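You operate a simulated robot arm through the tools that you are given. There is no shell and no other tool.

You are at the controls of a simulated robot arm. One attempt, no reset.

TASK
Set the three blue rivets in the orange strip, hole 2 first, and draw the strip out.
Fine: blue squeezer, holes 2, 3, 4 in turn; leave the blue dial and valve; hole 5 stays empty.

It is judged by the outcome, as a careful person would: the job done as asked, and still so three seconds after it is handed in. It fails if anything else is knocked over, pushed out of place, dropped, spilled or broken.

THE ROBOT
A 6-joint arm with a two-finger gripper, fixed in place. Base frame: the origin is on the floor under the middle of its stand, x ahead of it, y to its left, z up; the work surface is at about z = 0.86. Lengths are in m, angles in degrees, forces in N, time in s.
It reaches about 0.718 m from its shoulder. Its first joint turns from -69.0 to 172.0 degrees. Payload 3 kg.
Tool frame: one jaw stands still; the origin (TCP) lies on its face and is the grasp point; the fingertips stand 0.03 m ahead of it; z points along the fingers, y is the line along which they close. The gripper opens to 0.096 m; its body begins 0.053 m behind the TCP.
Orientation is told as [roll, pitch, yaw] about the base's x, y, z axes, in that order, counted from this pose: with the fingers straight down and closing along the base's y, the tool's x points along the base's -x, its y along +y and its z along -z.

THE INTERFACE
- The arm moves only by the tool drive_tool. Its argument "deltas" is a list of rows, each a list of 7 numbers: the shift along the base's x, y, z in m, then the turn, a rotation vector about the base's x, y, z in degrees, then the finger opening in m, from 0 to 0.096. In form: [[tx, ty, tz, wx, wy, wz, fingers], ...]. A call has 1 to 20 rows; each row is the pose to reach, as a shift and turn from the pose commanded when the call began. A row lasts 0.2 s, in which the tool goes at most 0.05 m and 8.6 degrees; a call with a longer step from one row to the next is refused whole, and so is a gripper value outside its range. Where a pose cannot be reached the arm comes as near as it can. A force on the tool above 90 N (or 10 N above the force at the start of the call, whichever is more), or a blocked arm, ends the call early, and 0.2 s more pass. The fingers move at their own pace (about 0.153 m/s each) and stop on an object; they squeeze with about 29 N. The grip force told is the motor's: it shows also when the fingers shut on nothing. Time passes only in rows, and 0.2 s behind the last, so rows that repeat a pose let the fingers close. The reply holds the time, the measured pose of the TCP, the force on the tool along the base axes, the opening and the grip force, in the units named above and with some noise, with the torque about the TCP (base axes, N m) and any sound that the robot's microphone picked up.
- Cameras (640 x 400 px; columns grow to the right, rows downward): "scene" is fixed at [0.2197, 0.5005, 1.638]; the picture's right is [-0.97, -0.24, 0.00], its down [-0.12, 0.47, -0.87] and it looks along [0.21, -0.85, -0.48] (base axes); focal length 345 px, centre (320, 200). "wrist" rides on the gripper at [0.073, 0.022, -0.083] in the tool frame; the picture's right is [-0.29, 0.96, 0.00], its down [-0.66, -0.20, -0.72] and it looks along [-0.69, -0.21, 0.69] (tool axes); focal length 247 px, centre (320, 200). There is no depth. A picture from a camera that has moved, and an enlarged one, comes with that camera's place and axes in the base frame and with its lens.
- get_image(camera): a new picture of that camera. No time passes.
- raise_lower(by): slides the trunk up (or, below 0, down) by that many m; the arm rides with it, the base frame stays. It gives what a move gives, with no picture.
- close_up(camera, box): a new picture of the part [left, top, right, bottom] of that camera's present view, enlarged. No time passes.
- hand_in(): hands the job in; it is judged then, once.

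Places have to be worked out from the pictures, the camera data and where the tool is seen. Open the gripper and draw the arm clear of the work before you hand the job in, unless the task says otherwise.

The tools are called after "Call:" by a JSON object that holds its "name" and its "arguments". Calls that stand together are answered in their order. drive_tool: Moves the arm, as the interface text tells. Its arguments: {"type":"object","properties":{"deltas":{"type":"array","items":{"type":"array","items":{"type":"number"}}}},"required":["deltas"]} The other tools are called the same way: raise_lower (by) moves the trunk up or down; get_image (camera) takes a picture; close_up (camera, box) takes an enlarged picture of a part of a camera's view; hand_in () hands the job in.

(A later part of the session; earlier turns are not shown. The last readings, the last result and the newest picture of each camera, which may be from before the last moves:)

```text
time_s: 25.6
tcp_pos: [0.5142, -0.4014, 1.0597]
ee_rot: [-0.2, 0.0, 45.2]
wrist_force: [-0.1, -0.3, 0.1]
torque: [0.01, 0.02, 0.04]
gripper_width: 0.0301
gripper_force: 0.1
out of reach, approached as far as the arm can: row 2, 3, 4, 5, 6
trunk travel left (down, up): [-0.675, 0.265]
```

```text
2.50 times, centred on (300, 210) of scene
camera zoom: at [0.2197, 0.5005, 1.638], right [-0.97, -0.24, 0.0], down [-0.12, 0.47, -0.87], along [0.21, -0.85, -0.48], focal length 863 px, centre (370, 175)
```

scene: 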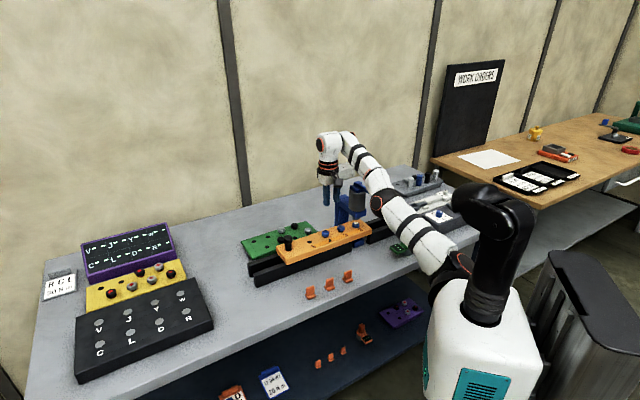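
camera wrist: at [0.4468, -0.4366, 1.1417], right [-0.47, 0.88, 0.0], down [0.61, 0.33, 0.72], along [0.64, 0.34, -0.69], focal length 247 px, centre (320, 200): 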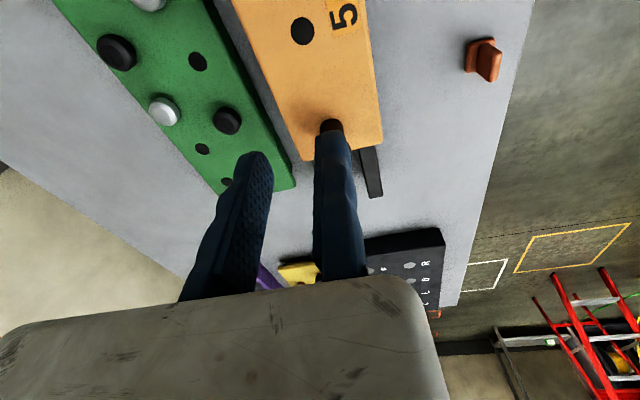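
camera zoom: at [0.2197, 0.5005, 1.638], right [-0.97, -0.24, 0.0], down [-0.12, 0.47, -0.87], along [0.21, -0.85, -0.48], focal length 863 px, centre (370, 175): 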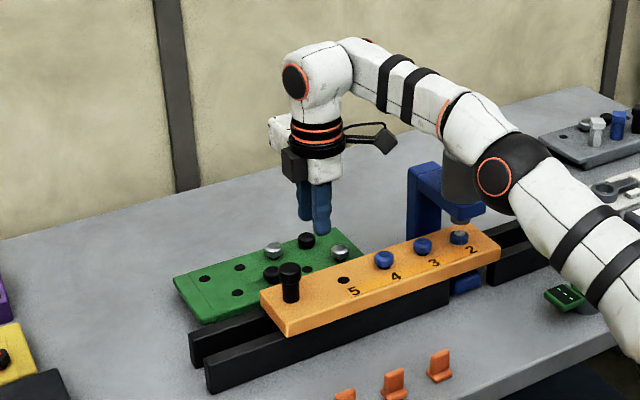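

Yaw +45 just about works but yaw 0 is the roomiest, and a round peg cap can be gripped at yaw 0 as well. I turn back to yaw 0, open to 0.06 and centre over the peg at z 1.05.

Call:
{"name": "drive_tool", "arguments": {"deltas": [[0, 0, -0.003, 0, 0, -8, 0.03], [0, 0.005, -0.004, 0, 0, -16, 0.03], [0.005, 0.015, -0.005, 0, 0, -24, 0.04], [0.01, 0.03, -0.006, 0, 0, -32, 0.06], [0.018, 0.045, -0.007, 0, 0, -40, 0.06], [0.025, 0.06, -0.008, 0, 0, -45, 0.06], [0.028, 0.066, -0.01, 0, 0, -45, 0.06]]}}

Call:
{"name": "get_image", "arguments": {"camera": "wrist"}}

Call:
{"name": "close_up", "arguments": {"camera": "scene", "box": [240, 170, 340, 280]}}

```text
time_s: 27.1
tcp_pos: [0.5022, -0.3623, 1.0351]
ee_rot: [-0.1, 0.1, -0.1]
wrist_force: [-0.1, 0.2, 0.0]
torque: [0.02, 0.01, 0.0]
gripper_width: 0.0601
gripper_force: 0.0
out of reach, approached as far as the arm can: row 3, 4, 5, 6, 7
trunk travel left (down, up): [-0.675, 0.265]
```

```text
taken
camera wrist: at [0.4295, -0.3393, 1.1177], right [0.29, 0.96, 0.0], down [0.66, -0.2, 0.72], along [0.69, -0.21, -0.69], focal length 247 px, centre (320, 200)
```

wrist: 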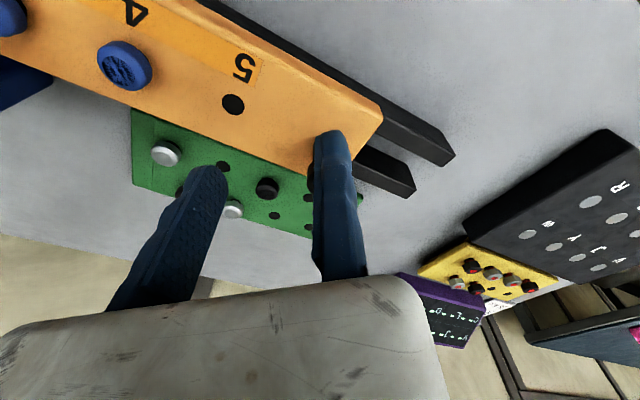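

```text
3.64 times, centred on (290, 225) of scene
camera zoom: at [0.2197, 0.5005, 1.638], right [-0.97, -0.24, 0.0], down [-0.12, 0.47, -0.87], along [0.21, -0.85, -0.48], focal length 1255 px, centre (429, 109)
```

zoom: 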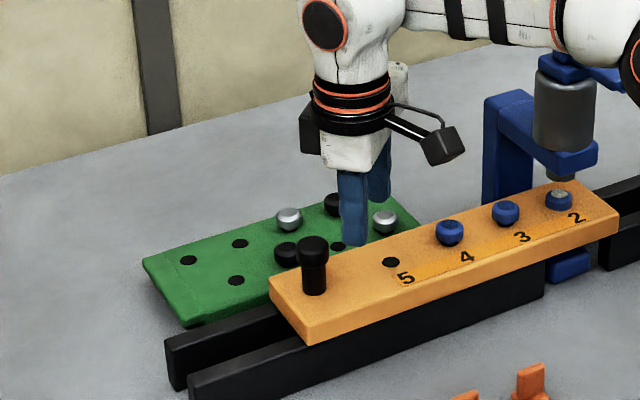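

It stopped short of the target again; I look at the whole arm's posture to understand the limit.

Call:
{"name": "get_image", "arguments": {"camera": "scene"}}

Call:
{"name": "close_up", "arguments": {"camera": "scene", "box": [290, 120, 530, 320]}}

```text
taken
```

scene: 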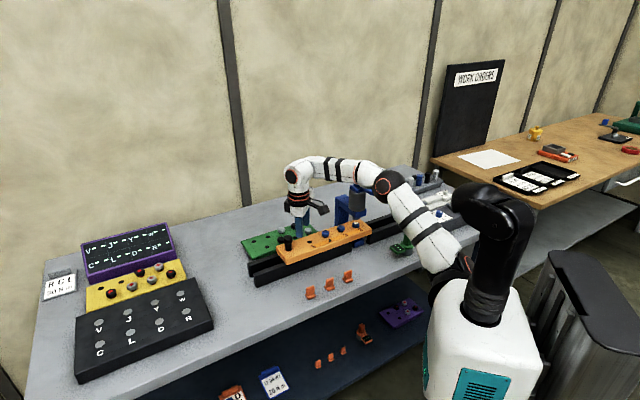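

```text
2.00 times, centred on (410, 220) of scene
camera zoom: at [0.2197, 0.5005, 1.638], right [-0.97, -0.24, 0.0], down [-0.12, 0.47, -0.87], along [0.21, -0.85, -0.48], focal length 690 px, centre (140, 160)
```

zoom: 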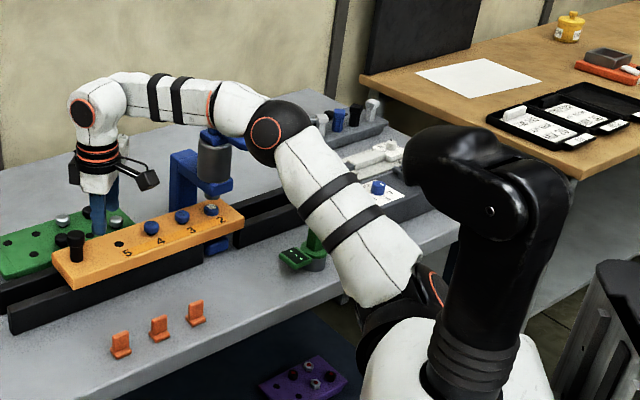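

The elbow is clearly bent, so it isn't full stretch. I probe carefully: a small straight-down move (clear of peg and strip) to see whether lower heights are freer.

Call:
{"name": "drive_tool", "arguments": {"deltas": [[0, 0, -0.01, 0, 0, 0, 0.06], [0, 0, -0.02, 0, 0, 0, 0.06]]}}

```text
time_s: 27.8
tcp_pos: [0.4995, -0.3635, 1.0169]
ee_rot: [-0.3, 0.2, 0.1]
wrist_force: [0.8, 0.0, 0.1]
torque: [0.01, -0.01, 0.02]
gripper_width: 0.0598
gripper_force: 0.1
trunk travel left (down, up): [-0.675, 0.265]
```

Down works. Now small steps in +x at this height (fixed jaw still clear of the peg by >2 cm).

Call:
{"name": "drive_tool", "arguments": {"deltas": [[0.005, 0.003, 0, 0, 0, 0, 0.06], [0.01, 0.006, 0, 0, 0, 0, 0.06]]}}

```text
time_s: 28.4
tcp_pos: [0.5048, -0.3593, 1.0157]
ee_rot: [-0.1, -0.1, 0.1]
wrist_force: [-0.2, -0.3, -0.9]
torque: [-0.01, 0.03, 0.04]
gripper_width: 0.0601
gripper_force: 0.1
trunk travel left (down, up): [-0.675, 0.265]
```

Not flagged, though the reading lags the command slightly. I repeat a hold row to read the settled pose.

Call:
{"name": "drive_tool", "arguments": {"deltas": [[0, 0, 0, 0, 0, 0, 0.06], [0, 0, 0, 0, 0, 0, 0.06]]}}

```text
time_s: 28.9
tcp_pos: [0.506, -0.359, 1.0164]
ee_rot: [-0.1, 0.1, 0.1]
wrist_force: [-0.2, -0.1, 0.0]
torque: [0.0, 0.01, -0.01]
gripper_width: 0.06
gripper_force: 0.1
trunk travel left (down, up): [-0.675, 0.265]
```

Settled at (0.506,-0.359,1.016). I can slide the open jaws in along +x with the peg passing between them: first shift y to -0.340.

Call:
{"name": "drive_tool", "arguments": {"deltas": [[0, 0.006, -0.002, 0, 0, 0, 0.06], [0, 0.012, -0.004, 0, 0, 0, 0.06], [0, 0.019, -0.006, 0, 0, 0, 0.06], [0, 0.019, -0.006, 0, 0, 0, 0.06]]}}

Call:
{"name": "get_image", "arguments": {"camera": "wrist"}}

```text
time_s: 29.9
tcp_pos: [0.4994, -0.344, 1.0092]
ee_rot: [-0.2, 0.1, 0.0]
wrist_force: [0.6, -0.2, -0.6]
torque: [-0.03, -0.02, -0.02]
gripper_width: 0.0603
gripper_force: 0.0
out of reach, approached as far as the arm can: row 1, 2, 3, 4
trunk travel left (down, up): [-0.675, 0.265]
```

```text
taken
camera wrist: at [0.4253, -0.3217, 1.0919], right [0.29, 0.96, 0.0], down [0.66, -0.2, 0.72], along [0.69, -0.21, -0.69], focal length 247 px, centre (320, 200)
```

wrist: 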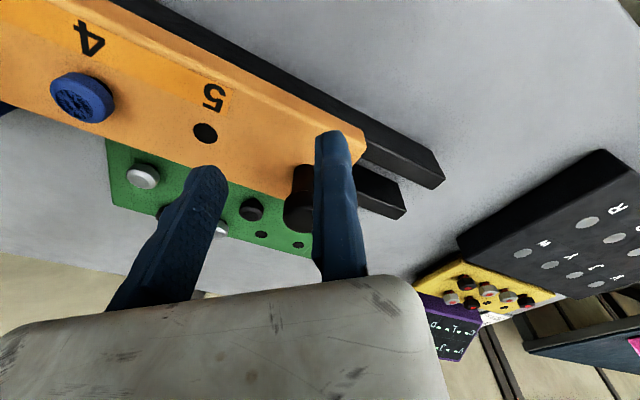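

Lateral reach toward +y is limited at this trunk height. I back away from the peg and raise the trunk a little (the tool rises with it) to test whether that frees the reach.

Call:
{"name": "raise_lower", "arguments": {"by": 0.06}}

Call:
{"name": "drive_tool", "arguments": {"deltas": [[0.006, 0.002, 0, 0, 0, 0, 0.06], [0.012, 0.004, 0, 0, 0, 0, 0.06], [0.018, 0.006, 0, 0, 0, 0, 0.06]]}}

```text
time_s: 30.9
tcp_pos: [0.4977, -0.3449, 1.0695]
ee_rot: [-0.1, 0.0, 0.2]
wrist_force: [0.9, -0.1, -0.2]
torque: [0.0, -0.02, -0.02]
gripper_width: 0.0605
gripper_force: 0.0
trunk travel left (down, up): [-0.735, 0.205]
```

```text
time_s: 31.8
tcp_pos: [0.4979, -0.3444, 1.0696]
ee_rot: [-0.2, 0.2, 0.2]
wrist_force: [-0.1, -0.1, -0.3]
torque: [0.02, -0.01, 0.02]
gripper_width: 0.0601
gripper_force: 0.1
out of reach, approached as far as the arm can: row 1, 2, 3
trunk travel left (down, up): [-0.735, 0.205]
```

Same joint posture, so still stuck outward, as expected. Now I go down 0.03 relative to the shoulder and try outward again.

Call:
{"name": "drive_tool", "arguments": {"deltas": [[0, 0, -0.01, 0, 0, 0, 0.06], [0, 0, -0.02, 0, 0, 0, 0.06], [0, 0, -0.03, 0, 0, 0, 0.06], [0.006, 0.002, -0.03, 0, 0, 0, 0.06], [0.012, 0.004, -0.03, 0, 0, 0, 0.06], [0.018, 0.006, -0.03, 0, 0, 0, 0.06]]}}

```text
time_s: 33.1
tcp_pos: [0.5053, -0.3442, 1.0407]
ee_rot: [-0.2, 0.0, 0.0]
wrist_force: [0.0, -0.2, 0.1]
torque: [0.0, 0.01, 0.0]
gripper_width: 0.06
gripper_force: 0.1
out of reach, approached as far as the arm can: row 5, 6
trunk travel left (down, up): [-0.735, 0.205]
```

Going lower lets it reach a bit farther out. I look at the arm posture again to find what is limiting.

Call:
{"name": "close_up", "arguments": {"camera": "scene", "box": [270, 100, 510, 300]}}

Call:
{"name": "get_image", "arguments": {"camera": "wrist"}}

```text
2.00 times, centred on (390, 200) of scene
camera zoom: at [0.2197, 0.5005, 1.638], right [-0.97, -0.24, 0.0], down [-0.12, 0.47, -0.87], along [0.21, -0.85, -0.48], focal length 690 px, centre (180, 200)
```

zoom: 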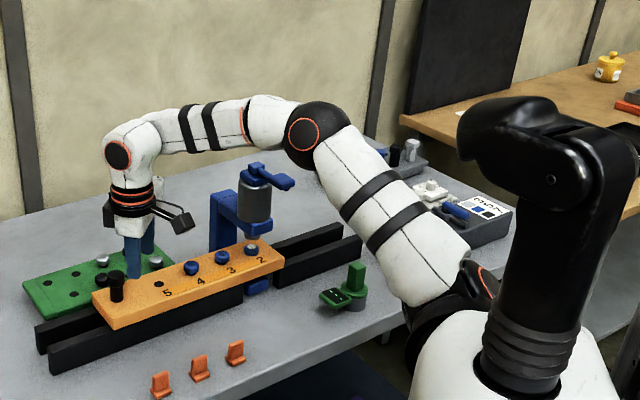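

```text
taken
camera wrist: at [0.4322, -0.3217, 1.1224], right [0.29, 0.96, 0.0], down [0.66, -0.2, 0.72], along [0.69, -0.21, -0.69], focal length 247 px, centre (320, 200)
```

wrist: 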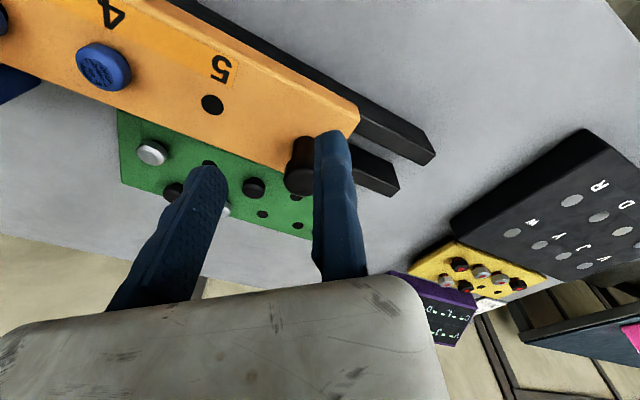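

The elbow is clearly bent, so what stops the arm is probably the camera stalk coming under the forearm at this yaw. Turning the tool so the camera swings away (yaw toward 90–135) should free it; I rotate in place with z raised a little and fingers narrowed.

Call:
{"name": "drive_tool", "arguments": {"deltas": [[-0.005, -0.005, 0.005, 0, 0, 8, 0.03], [-0.008, -0.008, 0.01, 0, 0, 16, 0.03], [-0.01, -0.01, 0.015, 0, 0, 24, 0.03], [-0.01, -0.01, 0.02, 0, 0, 32, 0.03], [-0.01, -0.01, 0.02, 0, 0, 40, 0.03], [-0.01, -0.01, 0.02, 0, 0, 48, 0.03], [-0.01, -0.01, 0.02, 0, 0, 56, 0.03], [-0.01, -0.01, 0.02, 0, 0, 64, 0.03], [-0.01, -0.01, 0.02, 0, 0, 72, 0.03], [-0.01, -0.01, 0.02, 0, 0, 80, 0.03], [-0.01, -0.01, 0.02, 0, 0, 88, 0.03]]}}

```text
time_s: 35.5
tcp_pos: [0.494, -0.3547, 1.0575]
ee_rot: [-0.1, 0.1, 88.2]
wrist_force: [0.8, 0.1, 0.4]
torque: [-0.01, -0.03, 0.0]
gripper_width: 0.0301
gripper_force: 0.0
trunk travel left (down, up): [-0.735, 0.205]
```

Yaw 88 works without any complaint. Now I test reaching out over the peg at the same height.

Call:
{"name": "drive_tool", "arguments": {"deltas": [[0.012, 0.0, 0.0, 0, 0, 0, 0.03], [0.025, 0.0, 0.0, 0, 0, 0, 0.03], [0.038, 0.0, 0.0, 0, 0, 0, 0.03], [0.05, 0.0, 0.0, 0, 0, 0, 0.03]]}}

```text
time_s: 36.5
tcp_pos: [0.5198, -0.3705, 1.0524]
ee_rot: [-0.2, 0.0, 88.2]
wrist_force: [-0.3, 0.8, -0.7]
torque: [0.03, -0.01, 0.01]
gripper_width: 0.03
gripper_force: 0.1
out of reach, approached as far as the arm can: row 2, 3, 4
trunk travel left (down, up): [-0.735, 0.205]
```

The limit in x isn't from the yaw. A modest tilt of the tool (fingers leaning toward +x) should let the tips reach the peg while the wrist stays in its comfortable region; I go back to yaw 0 first, then try the tilt in free air.

Call:
{"name": "drive_tool", "arguments": {"deltas": [[-0.013, 0.008, 0.003, 0, 0, -4, 0.03], [-0.026, 0.016, 0.006, 0, 0, -12, 0.03], [-0.026, 0.016, 0.006, 0, 0, -20, 0.03], [-0.026, 0.016, 0.006, 0, 0, -28, 0.03], [-0.026, 0.016, 0.006, 0, 0, -36, 0.03], [-0.026, 0.016, 0.006, 0, 0, -44, 0.03], [-0.026, 0.016, 0.006, 0, 0, -52, 0.03], [-0.026, 0.016, 0.006, 0, 0, -60, 0.03], [-0.026, 0.016, 0.006, 0, 0, -68, 0.03], [-0.026, 0.016, 0.006, 0, 0, -76, 0.03], [-0.026, 0.016, 0.006, 0, 0, -84, 0.03], [-0.026, 0.016, 0.006, 0, 0, -88, 0.03]]}}

Call:
{"name": "drive_tool", "arguments": {"deltas": [[0, 0, 0, 0, -5, 0, 0.03], [0, 0, 0, 0, -10, 0, 0.03], [0, 0, 0, 0, -15, 0, 0.03]]}}

```text
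time_s: 39.1
tcp_pos: [0.491, -0.3542, 1.0591]
ee_rot: [-0.2, 0.1, 0.0]
wrist_force: [0.4, -0.2, 0.2]
torque: [0.02, 0.03, 0.03]
gripper_width: 0.0299
gripper_force: 0.0
trunk travel left (down, up): [-0.735, 0.205]
```

```text
time_s: 40.0
tcp_pos: [0.4908, -0.355, 1.0599]
ee_rot: [-0.3, -15.0, 0.0]
wrist_force: [0.0, -0.2, 0.3]
torque: [0.03, -0.02, 0.01]
gripper_width: 0.0298
gripper_force: 0.1
trunk travel left (down, up): [-0.735, 0.205]
```

The tilt is accepted. Now I move +x in steps at this height to see how far it can reach with the tilt.

Call:
{"name": "drive_tool", "arguments": {"deltas": [[0.012, 0.003, 0.0, 0, 0, 0, 0.03], [0.024, 0.006, 0.0, 0, 0, 0, 0.03], [0.036, 0.009, 0.0, 0, 0, 0, 0.03], [0.046, 0.012, 0.0, 0, 0, 0, 0.03]]}}

```text
time_s: 41.0
tcp_pos: [0.5387, -0.3431, 1.0587]
ee_rot: [-0.2, -14.9, 0.0]
wrist_force: [0.2, 0.2, -0.4]
torque: [0.02, 0.01, 0.0]
gripper_width: 0.0298
gripper_force: 0.0
trunk travel left (down, up): [-0.735, 0.205]
```

That works: TCP at (0.539,-0.343,1.059), tilted 15°. I take pictures to refine the peg position relative to the jaws.

Call:
{"name": "get_image", "arguments": {"camera": "wrist"}}

Call:
{"name": "close_up", "arguments": {"camera": "scene", "box": [240, 190, 330, 270]}}

```text
taken
camera wrist: at [0.4457, -0.3192, 1.119], right [0.28, 0.96, 0.07], down [0.45, -0.2, 0.87], along [0.85, -0.21, -0.49], focal length 247 px, centre (320, 200)
```

wrist: 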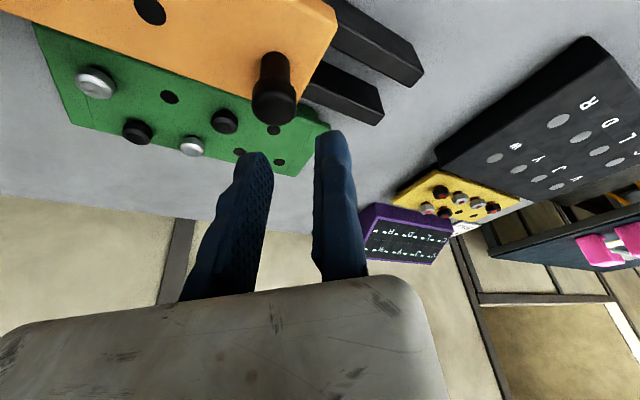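

```text
5.00 times, centred on (285, 230) of scene
camera zoom: at [0.2197, 0.5005, 1.638], right [-0.97, -0.24, 0.0], down [-0.12, 0.47, -0.87], along [0.21, -0.85, -0.48], focal length 1726 px, centre (495, 50)
```

zoom: 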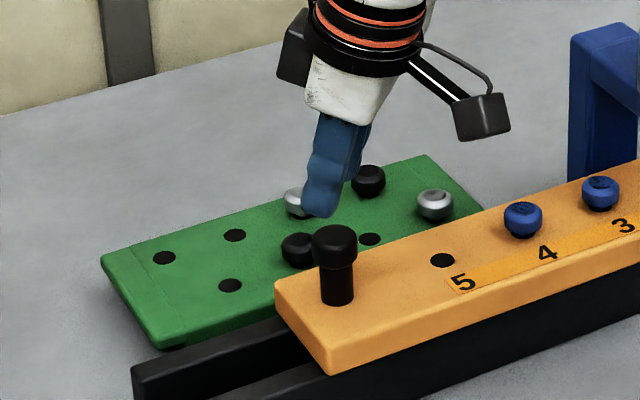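

Peg refined to about (0.541,-0.369), cap top ~0.993. I open to 0.06 with the peg between the jaws and go down to TCP z≈1.01 first.

Call:
{"name": "drive_tool", "arguments": {"deltas": [[0, 0, 0, 0, 0, 0, 0.06], [0, 0, 0, 0, 0, 0, 0.06], [0, -0.001, -0.015, 0, 0, 0, 0.06], [0, -0.001, -0.03, 0, 0, 0, 0.06], [0, -0.001, -0.04, 0, 0, 0, 0.06]]}}

Call:
{"name": "get_image", "arguments": {"camera": "wrist"}}

Call:
{"name": "close_up", "arguments": {"camera": "scene", "box": [240, 190, 330, 270]}}

```text
time_s: 42.1
tcp_pos: [0.5383, -0.3445, 1.0174]
ee_rot: [-0.2, -15.0, 0.1]
wrist_force: [-0.5, 0.3, 0.0]
torque: [0.0, -0.02, 0.02]
gripper_width: 0.0598
gripper_force: 0.0
trunk travel left (down, up): [-0.735, 0.205]
```

```text
taken
camera wrist: at [0.4459, -0.3217, 1.0789], right [0.28, 0.96, 0.07], down [0.45, -0.2, 0.87], along [0.85, -0.21, -0.49], focal length 247 px, centre (320, 200)
```

wrist: 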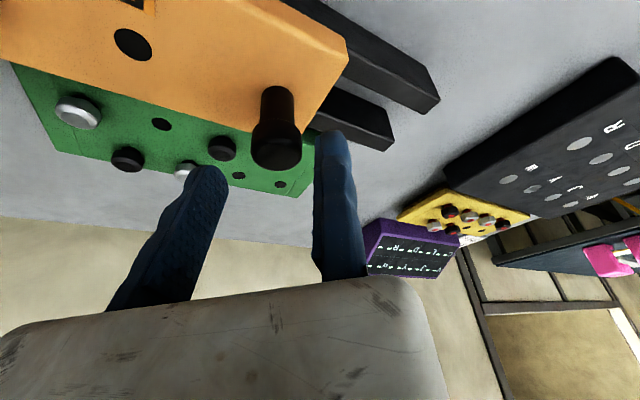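

```text
5.00 times, centred on (285, 230) of scene
camera zoom: at [0.2197, 0.5005, 1.638], right [-0.97, -0.24, 0.0], down [-0.12, 0.47, -0.87], along [0.21, -0.85, -0.48], focal length 1726 px, centre (495, 50)
```

zoom: 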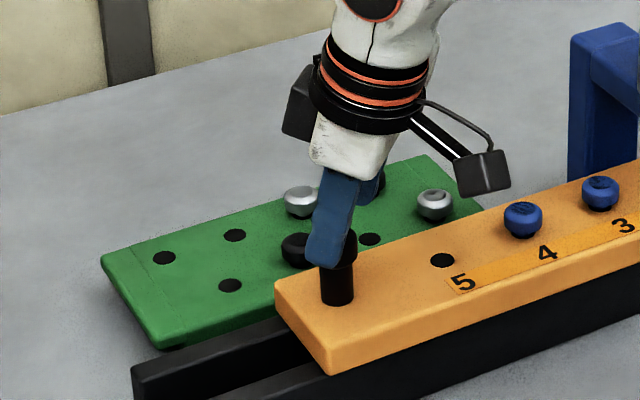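

The peg sits between the jaws. I go down to TCP z≈0.989 and shift the fixed jaw closer to the cap, leaving a small gap.

Call:
{"name": "drive_tool", "arguments": {"deltas": [[0, 0, -0.01, 0, 0, 0, 0.06], [0, -0.001, -0.02, 0, 0, 0, 0.06], [0, -0.003, -0.028, 0, 0, 0, 0.06], [0, -0.003, -0.028, 0, 0, 0, 0.06]]}}

Call:
{"name": "get_image", "arguments": {"camera": "wrist"}}

Call:
{"name": "close_up", "arguments": {"camera": "scene", "box": [240, 190, 330, 270]}}

```text
time_s: 43.1
tcp_pos: [0.5381, -0.3468, 0.9907]
ee_rot: [-0.2, -14.9, 0.1]
wrist_force: [0.2, 0.2, 0.2]
torque: [0.01, 0.02, 0.01]
gripper_width: 0.0603
gripper_force: 0.1
trunk travel left (down, up): [-0.735, 0.205]
```

```text
taken
camera wrist: at [0.4456, -0.3237, 1.051], right [0.28, 0.96, 0.07], down [0.45, -0.2, 0.87], along [0.85, -0.21, -0.49], focal length 247 px, centre (320, 200)
```

wrist: 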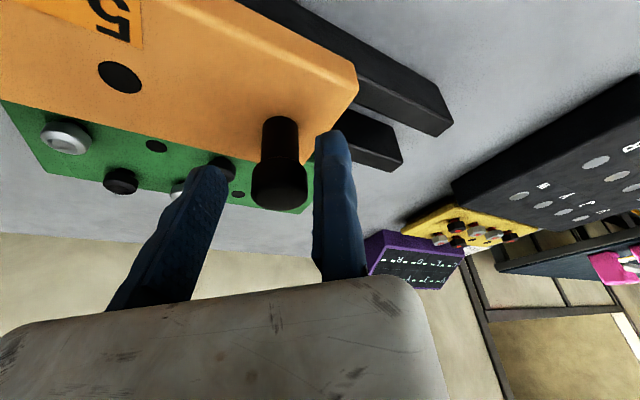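

```text
5.00 times, centred on (285, 230) of scene
camera zoom: at [0.2197, 0.5005, 1.638], right [-0.97, -0.24, 0.0], down [-0.12, 0.47, -0.87], along [0.21, -0.85, -0.48], focal length 1726 px, centre (495, 50)
```

zoom: 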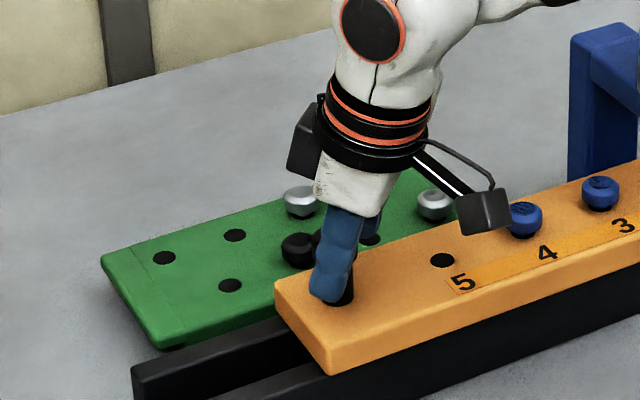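

The cap is about 6–7 mm from the fixed jaw. I shift 4 mm toward it and close gently on the cap.

Call:
{"name": "drive_tool", "arguments": {"deltas": [[0, -0.002, 0, 0, 0, 0, 0.06], [0, -0.004, 0, 0, 0, 0, 0.055], [0, -0.004, 0, 0, 0, 0, 0.045], [0, -0.004, 0, 0, 0, 0, 0.035], [0, -0.004, 0, 0, 0, 0, 0.025], [0, -0.004, 0, 0, 0, 0, 0.02], [0, -0.004, 0, 0, 0, 0, 0.02]]}}

Call:
{"name": "get_image", "arguments": {"camera": "wrist"}}

Call:
{"name": "close_up", "arguments": {"camera": "scene", "box": [240, 180, 400, 270]}}

```text
time_s: 44.8
tcp_pos: [0.5382, -0.3525, 0.9901]
ee_rot: [-0.1, -15.0, -0.1]
wrist_force: [3.4, -11.7, 5.6]
torque: [-0.39, -0.14, -0.02]
gripper_width: 0.0328
gripper_force: 11.8
trunk travel left (down, up): [-0.735, 0.205]
```

```text
taken
camera wrist: at [0.446, -0.3294, 1.0502], right [0.28, 0.96, 0.07], down [0.45, -0.2, 0.87], along [0.85, -0.21, -0.49], focal length 247 px, centre (320, 200)
```

wrist: 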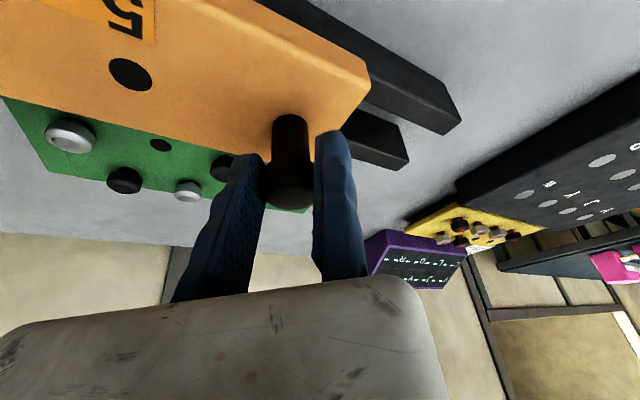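

```text
4.00 times, centred on (320, 225) of scene
camera zoom: at [0.2197, 0.5005, 1.638], right [-0.97, -0.24, 0.0], down [-0.12, 0.47, -0.87], along [0.21, -0.85, -0.48], focal length 1380 px, centre (320, 100)
```

zoom: 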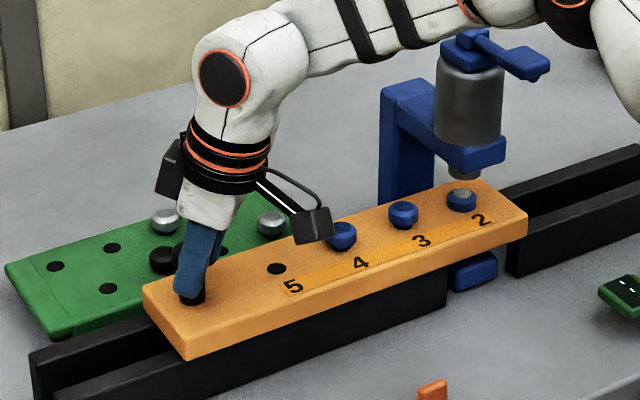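

The moving jaw bears on the cap (11.8 N in -y) while the fixed jaw isn't in contact yet. I shift the tool -y in small steps to bring the fixed jaw on, then close fully.

Call:
{"name": "drive_tool", "arguments": {"deltas": [[0, -0.0015, 0, 0, 0, 0, 0.02], [0, -0.003, 0, 0, 0, 0, 0.02]]}}

```text
time_s: 45.4
tcp_pos: [0.5379, -0.3538, 0.9892]
ee_rot: [-0.2, -14.9, 0.0]
wrist_force: [2.7, -11.5, 4.0]
torque: [-0.26, -0.09, -0.01]
gripper_width: 0.0313
gripper_force: 9.6
trunk travel left (down, up): [-0.735, 0.205]
```

Width is shrinking as the fixed jaw comes in; a further 3 mm.

Call:
{"name": "drive_tool", "arguments": {"deltas": [[0, -0.0015, 0, 0, 0, 0, 0.01], [0, -0.003, 0, 0, 0, 0, 0.01], [0, -0.003, 0, 0, 0, 0, 0.0]]}}

Call:
{"name": "close_up", "arguments": {"camera": "scene", "box": [345, 195, 381, 231]}}

```text
time_s: 46.1
tcp_pos: [0.5368, -0.3562, 0.9891]
ee_rot: [0.0, -14.8, 0.1]
wrist_force: [-1.6, 2.5, -8.7]
torque: [0.36, -0.73, -0.12]
gripper_width: 0.0294
gripper_force: 44.9
trunk travel left (down, up): [-0.735, 0.205]
```

```text
11.11 times, centred on (363, 213) of scene
camera zoom: at [0.2197, 0.5005, 1.638], right [-0.97, -0.24, 0.0], down [-0.12, 0.47, -0.87], along [0.21, -0.85, -0.48], focal length 3834 px, centre (-158, 56)
```

zoom: 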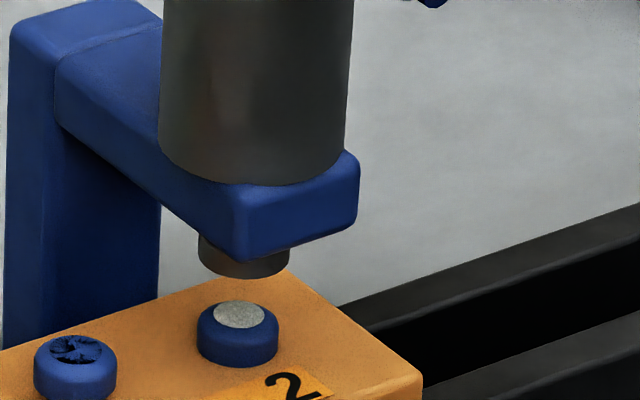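

The cap is gripped firmly (width 29.4 mm). Now I feed the strip along (-1,-1)/√2, half a pitch first, watching forces.

Call:
{"name": "drive_tool", "arguments": {"deltas": [[-0.004, -0.004, 0, 0, 0, 0, 0.0], [-0.01, -0.01, 0, 0, 0, 0, 0.0], [-0.016, -0.016, 0, 0, 0, 0, 0.0], [-0.022, -0.022, 0, 0, 0, 0, 0.0]]}}

Call:
{"name": "close_up", "arguments": {"camera": "scene", "box": [240, 180, 400, 270]}}

```text
time_s: 47.1
tcp_pos: [0.5134, -0.3787, 0.9883]
ee_rot: [-0.2, -14.6, 0.1]
wrist_force: [-4.7, 7.2, -18.1]
torque: [0.1, -0.44, 0.06]
gripper_width: 0.0292
gripper_force: 45.2
trunk travel left (down, up): [-0.735, 0.205]
```

```text
4.00 times, centred on (320, 225) of scene
camera zoom: at [0.2197, 0.5005, 1.638], right [-0.97, -0.24, 0.0], down [-0.12, 0.47, -0.87], along [0.21, -0.85, -0.48], focal length 1380 px, centre (320, 100)
```

zoom: 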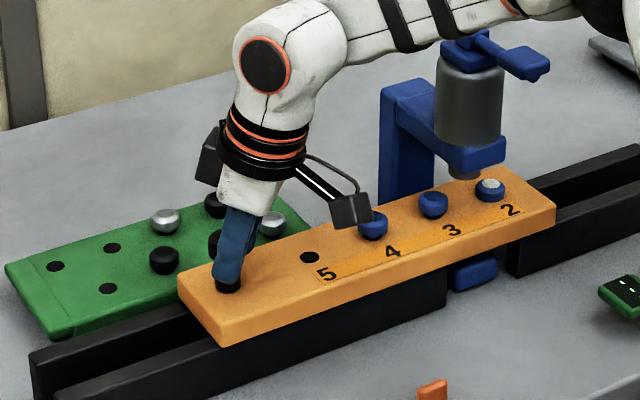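

The strip feeds smoothly. There's an upward pull of ~18 N on the peg, so I lower 2 mm while feeding on to about 0.062 m total.

Call:
{"name": "drive_tool", "arguments": {"deltas": [[-0.005, -0.005, -0.001, 0, 0, 0, 0.0], [-0.011, -0.011, -0.002, 0, 0, 0, 0.0], [-0.017, -0.017, -0.002, 0, 0, 0, 0.0], [-0.022, -0.022, -0.002, 0, 0, 0, 0.0], [-0.022, -0.022, -0.002, 0, 0, 0, 0.0]]}}

Call:
{"name": "close_up", "arguments": {"camera": "scene", "box": [345, 195, 381, 231]}}

Call:
{"name": "close_up", "arguments": {"camera": "scene", "box": [260, 180, 420, 270]}}

```text
time_s: 48.4
tcp_pos: [0.4912, -0.4011, 0.9907]
ee_rot: [-0.1, -15.0, 0.0]
wrist_force: [-5.8, -1.6, -7.9]
torque: [-0.19, 0.61, 0.11]
gripper_width: 0.0295
gripper_force: 45.5
trunk travel left (down, up): [-0.735, 0.205]
```

```text
11.11 times, centred on (363, 213) of scene
camera zoom: at [0.2197, 0.5005, 1.638], right [-0.97, -0.24, 0.0], down [-0.12, 0.47, -0.87], along [0.21, -0.85, -0.48], focal length 3834 px, centre (-158, 56)
```

zoom: 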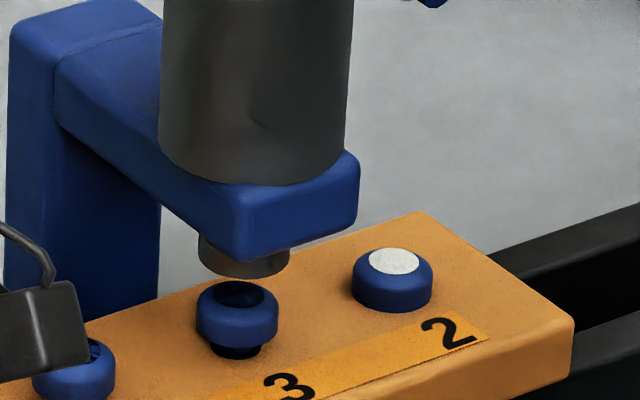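

```text
4.00 times, centred on (340, 225) of scene
camera zoom: at [0.2197, 0.5005, 1.638], right [-0.97, -0.24, 0.0], down [-0.12, 0.47, -0.87], along [0.21, -0.85, -0.48], focal length 1380 px, centre (240, 100)
```

zoom: 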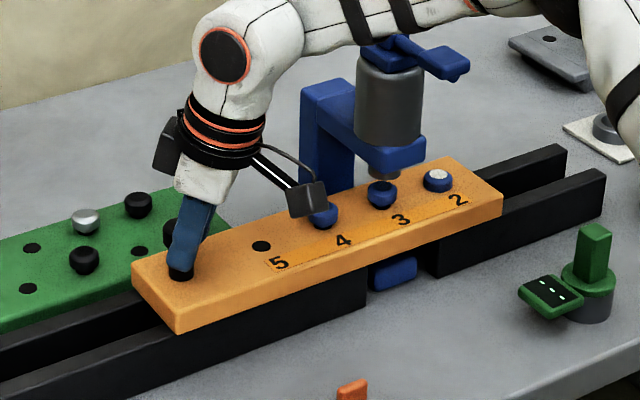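

Rivet 3 is about 1 mm short of where rivet 2 sat. I nudge 1 mm further, then open the jaws.

Call:
{"name": "drive_tool", "arguments": {"deltas": [[-0.0008, -0.0008, -0.0005, 0, 0, 0, 0.0], [-0.0008, -0.0008, -0.0005, 0, 0, 0, 0.0]]}}

Call:
{"name": "close_up", "arguments": {"camera": "scene", "box": [345, 195, 381, 231]}}

```text
time_s: 49.0
tcp_pos: [0.4916, -0.4015, 0.9886]
ee_rot: [-0.1, -14.9, 0.1]
wrist_force: [-3.8, -1.4, -1.9]
torque: [0.1, 0.82, -0.17]
gripper_width: 0.0294
gripper_force: 45.3
trunk travel left (down, up): [-0.735, 0.205]
```

```text
11.11 times, centred on (363, 213) of scene
camera zoom: at [0.2197, 0.5005, 1.638], right [-0.97, -0.24, 0.0], down [-0.12, 0.47, -0.87], along [0.21, -0.85, -0.48], focal length 3834 px, centre (-158, 56)
```

zoom: 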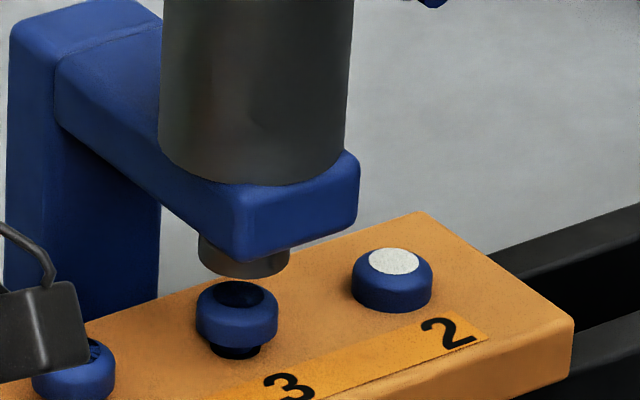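

Stiction held it; I add another 1.5 mm in each of x and y.

Call:
{"name": "drive_tool", "arguments": {"deltas": [[-0.0008, -0.0008, 0, 0, 0, 0, 0.0], [-0.0015, -0.0015, 0, 0, 0, 0, 0.0]]}}

Call:
{"name": "close_up", "arguments": {"camera": "scene", "box": [345, 195, 381, 231]}}

```text
time_s: 49.5
tcp_pos: [0.4917, -0.4014, 0.9894]
ee_rot: [-0.2, -15.0, 0.2]
wrist_force: [-2.2, 2.4, -3.6]
torque: [0.18, -0.69, -0.16]
gripper_width: 0.0291
gripper_force: 45.1
trunk travel left (down, up): [-0.735, 0.205]
```

```text
11.11 times, centred on (363, 213) of scene
camera zoom: at [0.2197, 0.5005, 1.638], right [-0.97, -0.24, 0.0], down [-0.12, 0.47, -0.87], along [0.21, -0.85, -0.48], focal length 3834 px, centre (-158, 56)
```

zoom: 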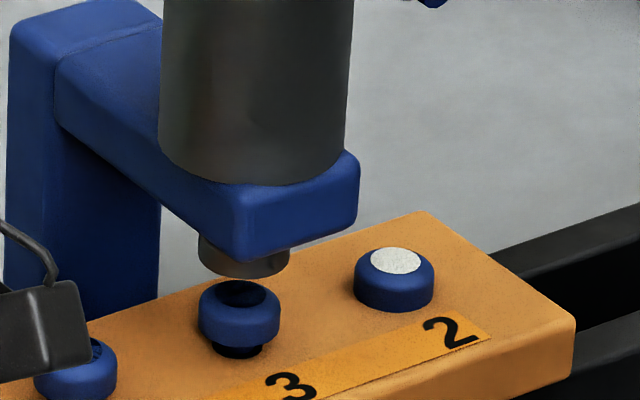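

Rivet 3 now sits within ~0.5 mm of the proper spot. I open the jaws and lift straight off the peg.

Call:
{"name": "drive_tool", "arguments": {"deltas": [[0, 0, 0, 0, 0, 0, 0.03], [0, 0, 0, 0, 0, 0, 0.045], [0, 0.002, 0, 0, 0, 0, 0.05], [0, 0.002, 0.01, 0, 0, 0, 0.05], [0, 0.002, 0.03, 0, 0, 0, 0.05], [0, 0.002, 0.055, 0, 0, 0, 0.05], [0, 0.002, 0.08, 0, 0, 0, 0.05]]}}

Call:
{"name": "close_up", "arguments": {"camera": "scene", "box": [345, 195, 381, 231]}}

Call:
{"name": "get_image", "arguments": {"camera": "scene"}}

```text
time_s: 51.1
tcp_pos: [0.4877, -0.3996, 1.0654]
ee_rot: [-0.1, -14.9, 0.2]
wrist_force: [-0.5, -0.5, -1.1]
torque: [-0.02, 0.0, 0.02]
gripper_width: 0.05
gripper_force: 0.0
trunk travel left (down, up): [-0.735, 0.205]
```

```text
11.11 times, centred on (363, 213) of scene
camera zoom: at [0.2197, 0.5005, 1.638], right [-0.97, -0.24, 0.0], down [-0.12, 0.47, -0.87], along [0.21, -0.85, -0.48], focal length 3834 px, centre (-158, 56)
```

zoom: 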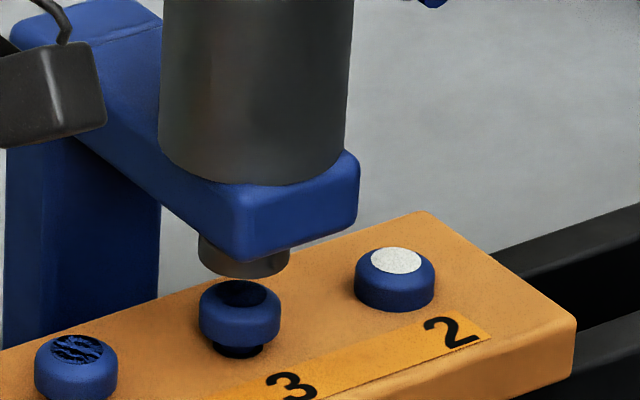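

```text
taken
```

scene: 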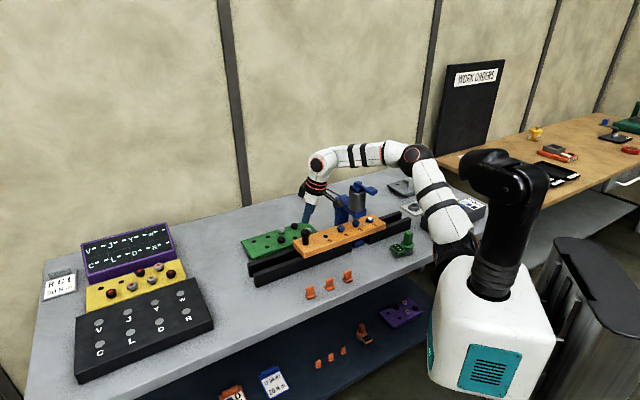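

Rivet 3 stayed in place after release. I rise and move back toward (0.37,-0.42,1.24), removing the tilt and closing the fingers, ahead of lowering the trunk for the lever press.

Call:
{"name": "drive_tool", "arguments": {"deltas": [[-0.01, 0.0, 0.03, 0, 3, 0, 0.05], [-0.03, 0.0, 0.06, 0, 7, 0, 0.03], [-0.05, -0.005, 0.09, 0, 11, 0, 0.0], [-0.075, -0.01, 0.12, 0, 15, 0, 0.0], [-0.1, -0.015, 0.15, 0, 15, 0, 0.0], [-0.118, -0.02, 0.17, 0, 15, 0, 0.0], [-0.118, -0.02, 0.17, 0, 15, 0, 0.0]]}}

```text
time_s: 52.8
tcp_pos: [0.3741, -0.4199, 1.2384]
ee_rot: [-0.2, 0.1, 0.0]
wrist_force: [0.1, 0.3, -0.6]
torque: [-0.02, 0.06, -0.02]
gripper_width: 0.0
gripper_force: 28.5
trunk travel left (down, up): [-0.735, 0.205]
```

Good, no limits hit. Now I lower the trunk by 0.06 to the height where the lever press worked.

Call:
{"name": "raise_lower", "arguments": {"by": -0.06}}

Call:
{"name": "drive_tool", "arguments": {"deltas": [[-0.018, -0.022, 0.0, 0, 0, 0, 0], [-0.036, -0.044, 0.0, 0, 0, 0, 0], [-0.054, -0.066, 0.0, 0, 0, 0, 0], [-0.0735, -0.09, 0.0, 0, 0, 0, 0], [-0.0735, -0.09, 0.0, 0, 0, 0, 0]]}}

Call:
{"name": "close_up", "arguments": {"camera": "scene", "box": [330, 140, 410, 220]}}

```text
time_s: 53.8
tcp_pos: [0.3732, -0.4198, 1.179]
ee_rot: [-0.3, 0.1, 0.1]
wrist_force: [-0.5, -0.2, -1.0]
torque: [-0.04, -0.02, 0.0]
gripper_width: 0.0
gripper_force: 29.3
trunk travel left (down, up): [-0.675, 0.265]
```

```text
time_s: 55.0
tcp_pos: [0.3001, -0.5099, 1.1797]
ee_rot: [-0.2, 0.2, 0.2]
wrist_force: [-0.3, 1.0, 0.6]
torque: [-0.03, 0.01, 0.0]
gripper_width: 0.0002
gripper_force: 28.6
trunk travel left (down, up): [-0.675, 0.265]
```

```text
5.00 times, centred on (370, 180) of scene
camera zoom: at [0.2197, 0.5005, 1.638], right [-0.97, -0.24, 0.0], down [-0.12, 0.47, -0.87], along [0.21, -0.85, -0.48], focal length 1726 px, centre (70, 300)
```

zoom: 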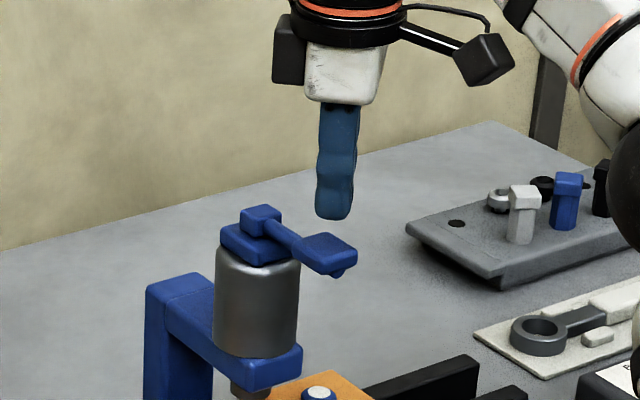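

Above the paddle again at z 1.18. I press down to TCP z≈1.138 as before and hold.

Call:
{"name": "drive_tool", "arguments": {"deltas": [[-0.003, -0.001, -0.012, 0, 0, 0, 0], [-0.003, -0.001, -0.024, 0, 0, 0, 0], [-0.003, -0.001, -0.03, 0, 0, 0, 0], [-0.003, -0.001, -0.036, 0, 0, 0, 0], [-0.003, -0.001, -0.042, 0, 0, 0, 0], [-0.003, -0.001, -0.042, 0, 0, 0, 0], [-0.003, -0.001, -0.042, 0, 0, 0, 0], [-0.003, -0.001, -0.042, 0, 0, 0, 0]]}}

Call:
{"name": "close_up", "arguments": {"camera": "scene", "box": [345, 195, 381, 231]}}

```text
time_s: 56.8
tcp_pos: [0.2947, -0.5095, 1.1367]
ee_rot: [-0.2, 0.2, 0.1]
wrist_force: [0.0, 1.4, 5.5]
torque: [-0.01, -0.08, -0.02]
gripper_width: 0.0002
gripper_force: 33.0
trunk travel left (down, up): [-0.675, 0.265]
```

```text
11.11 times, centred on (363, 213) of scene
camera zoom: at [0.2197, 0.5005, 1.638], right [-0.97, -0.24, 0.0], down [-0.12, 0.47, -0.87], along [0.21, -0.85, -0.48], focal length 3834 px, centre (-158, 56)
```

zoom: 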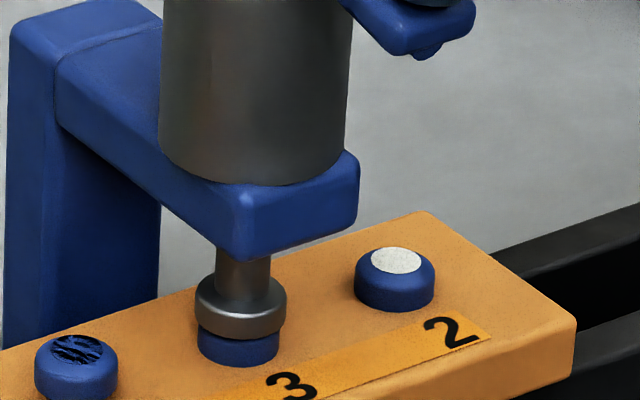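

The ram is down on rivet 3 with the head seated. I hold a second longer and then release the lever.

Call:
{"name": "drive_tool", "arguments": {"deltas": [[0, 0, 0, 0, 0, 0, 0], [0, 0, 0, 0, 0, 0, 0], [0, 0, 0, 0, 0, 0, 0], [0, 0, 0.008, 0, 0, 0, 0], [0, 0, 0.018, 0, 0, 0, 0], [0, 0, 0.03, 0, 0, 0, 0], [0, 0, 0.042, 0, 0, 0, 0], [0, 0, 0.042, 0, 0, 0, 0], [0, 0, 0.042, 0, 0, 0, 0]]}}

Call:
{"name": "close_up", "arguments": {"camera": "scene", "box": [345, 195, 381, 231]}}

Call:
{"name": "get_image", "arguments": {"camera": "wrist"}}

```text
time_s: 58.8
tcp_pos: [0.2955, -0.5103, 1.1788]
ee_rot: [-0.2, 0.1, 0.2]
wrist_force: [0.1, 0.3, -0.7]
torque: [0.02, -0.01, -0.02]
gripper_width: 0.0
gripper_force: 33.3
trunk travel left (down, up): [-0.675, 0.265]
```

```text
11.11 times, centred on (363, 213) of scene
camera zoom: at [0.2197, 0.5005, 1.638], right [-0.97, -0.24, 0.0], down [-0.12, 0.47, -0.87], along [0.21, -0.85, -0.48], focal length 3834 px, centre (-158, 56)
```

zoom: 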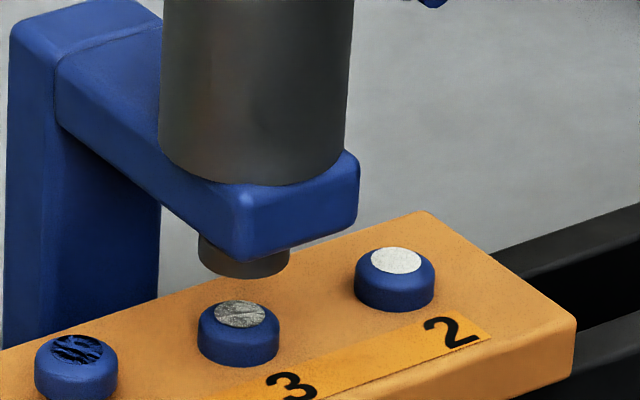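

```text
taken
camera wrist: at [0.2235, -0.4881, 1.2614], right [0.29, 0.96, 0.0], down [0.66, -0.2, 0.72], along [0.69, -0.21, -0.69], focal length 247 px, centre (320, 200)
```

wrist: 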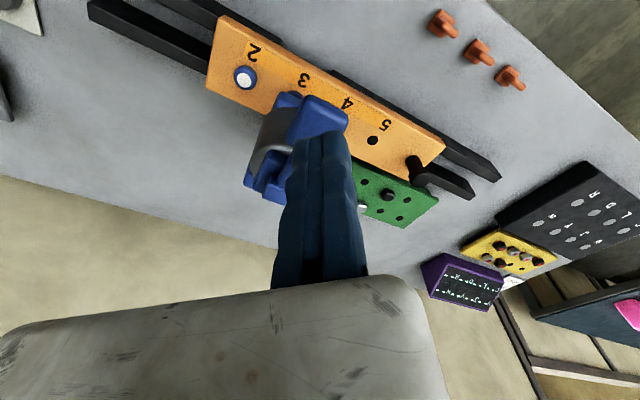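

Rivet 3 is set too. I go back to above the peg (now at about (0.494,-0.416)), keeping this trunk height, tilting 15° and opening to 0.06 on the way.

Call:
{"name": "drive_tool", "arguments": {"deltas": [[0.018, 0.022, 0.0, 0, 0, 0, 0], [0.036, 0.044, 0.0, 0, 0, 0, 0], [0.055, 0.066, 0.0, 0, 0, 0, 0], [0.0785, 0.09, 0.0, 0, 0, 0, 0], [0.1, 0.1, -0.02, 0, -3, 0, 0], [0.13, 0.107, -0.05, 0, -7, 0, 0], [0.16, 0.111, -0.075, 0, -11, 0, 0.03], [0.185, 0.113, -0.095, 0, -15, 0, 0.06], [0.195, 0.113, -0.1, 0, -15, 0, 0.06], [0.195, 0.113, -0.1, 0, -15, 0, 0.06]]}}

Call:
{"name": "get_image", "arguments": {"camera": "wrist"}}

Call:
{"name": "close_up", "arguments": {"camera": "scene", "box": [260, 170, 380, 270]}}

```text
time_s: 61.0
tcp_pos: [0.4923, -0.3981, 1.0799]
ee_rot: [-0.2, -15.0, 0.1]
wrist_force: [0.5, 0.4, 0.2]
torque: [0.01, 0.01, -0.01]
gripper_width: 0.0599
gripper_force: 0.1
trunk travel left (down, up): [-0.675, 0.265]
```

```text
taken
camera wrist: at [0.4, -0.3741, 1.1397], right [0.28, 0.96, 0.07], down [0.45, -0.2, 0.87], along [0.85, -0.21, -0.49], focal length 247 px, centre (320, 200)
```

wrist: 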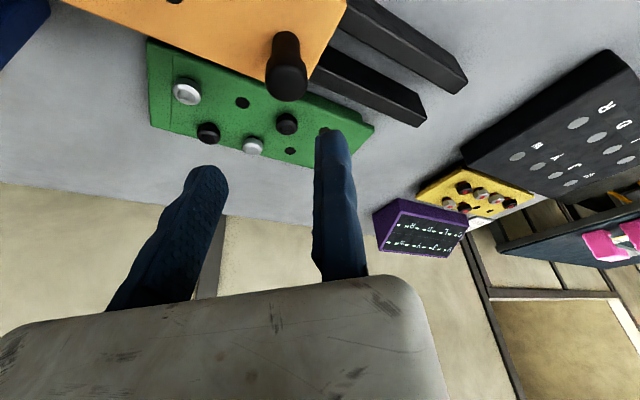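

```text
4.00 times, centred on (320, 220) of scene
camera zoom: at [0.2197, 0.5005, 1.638], right [-0.97, -0.24, 0.0], down [-0.12, 0.47, -0.87], along [0.21, -0.85, -0.48], focal length 1380 px, centre (320, 120)
```

zoom: 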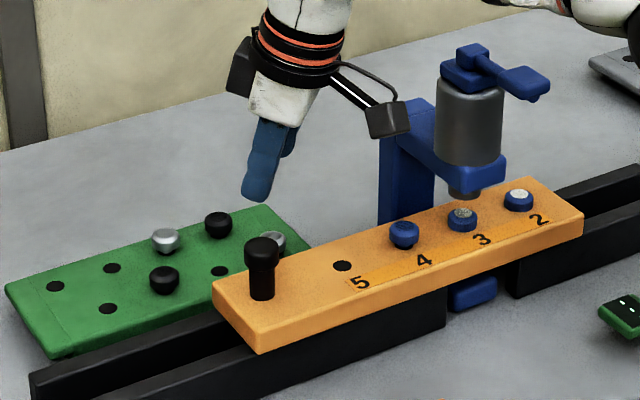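

Pose reached cleanly and the peg is between the jaws below me. I descend straight to TCP z≈0.99.

Call:
{"name": "drive_tool", "arguments": {"deltas": [[0, 0.001, -0.025, 0, 0, 0, 0.06], [0, 0.001, -0.045, 0, 0, 0, 0.06], [0, 0.001, -0.065, 0, 0, 0, 0.06], [0, 0.001, -0.08, 0, 0, 0, 0.06], [0, 0.001, -0.09, 0, 0, 0, 0.06]]}}

Call:
{"name": "get_image", "arguments": {"camera": "wrist"}}

Call:
{"name": "close_up", "arguments": {"camera": "scene", "box": [260, 170, 380, 270]}}

```text
time_s: 62.1
tcp_pos: [0.4917, -0.3972, 0.9906]
ee_rot: [-0.1, -14.9, 0.1]
wrist_force: [0.7, 0.7, -1.0]
torque: [0.01, 0.0, 0.02]
gripper_width: 0.0602
gripper_force: 0.0
trunk travel left (down, up): [-0.675, 0.265]
```

```text
taken
camera wrist: at [0.4003, -0.3743, 1.0503], right [0.28, 0.96, 0.07], down [0.45, -0.2, 0.87], along [0.85, -0.21, -0.49], focal length 247 px, centre (320, 200)
```

wrist: 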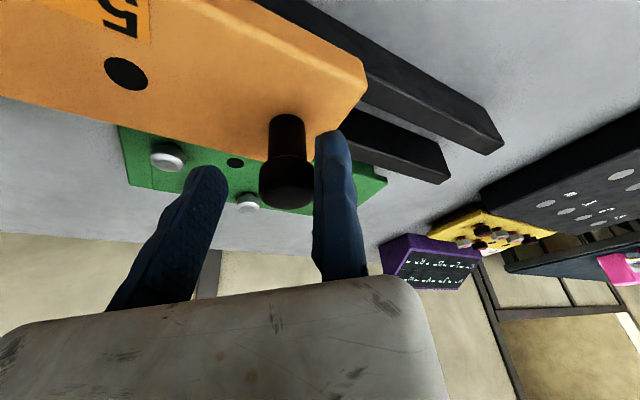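

```text
4.00 times, centred on (320, 220) of scene
camera zoom: at [0.2197, 0.5005, 1.638], right [-0.97, -0.24, 0.0], down [-0.12, 0.47, -0.87], along [0.21, -0.85, -0.48], focal length 1380 px, centre (320, 120)
```

zoom: 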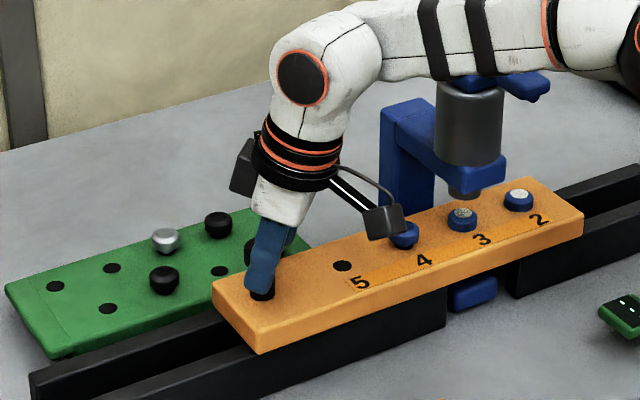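

The cap is right beside the fixed jaw. I close on it.

Call:
{"name": "drive_tool", "arguments": {"deltas": [[0, 0, 0, 0, 0, 0, 0.045], [0, 0, 0, 0, 0, 0, 0.033], [0, -0.001, 0, 0, 0, 0, 0.025], [0, -0.002, 0, 0, 0, 0, 0.02], [0, -0.003, 0, 0, 0, 0, 0.01], [0, -0.003, 0, 0, 0, 0, 0.0]]}}

Call:
{"name": "close_up", "arguments": {"camera": "scene", "box": [345, 195, 381, 231]}}

```text
time_s: 63.5
tcp_pos: [0.492, -0.4021, 0.9898]
ee_rot: [-0.2, -15.0, 0.1]
wrist_force: [3.9, -7.0, 10.0]
torque: [0.03, 0.24, -0.05]
gripper_width: 0.029
gripper_force: 45.0
trunk travel left (down, up): [-0.675, 0.265]
```

```text
11.11 times, centred on (363, 213) of scene
camera zoom: at [0.2197, 0.5005, 1.638], right [-0.97, -0.24, 0.0], down [-0.12, 0.47, -0.87], along [0.21, -0.85, -0.48], focal length 3834 px, centre (-158, 56)
```

zoom: 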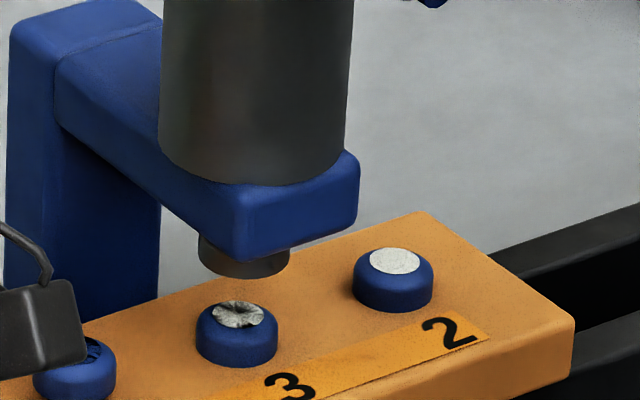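

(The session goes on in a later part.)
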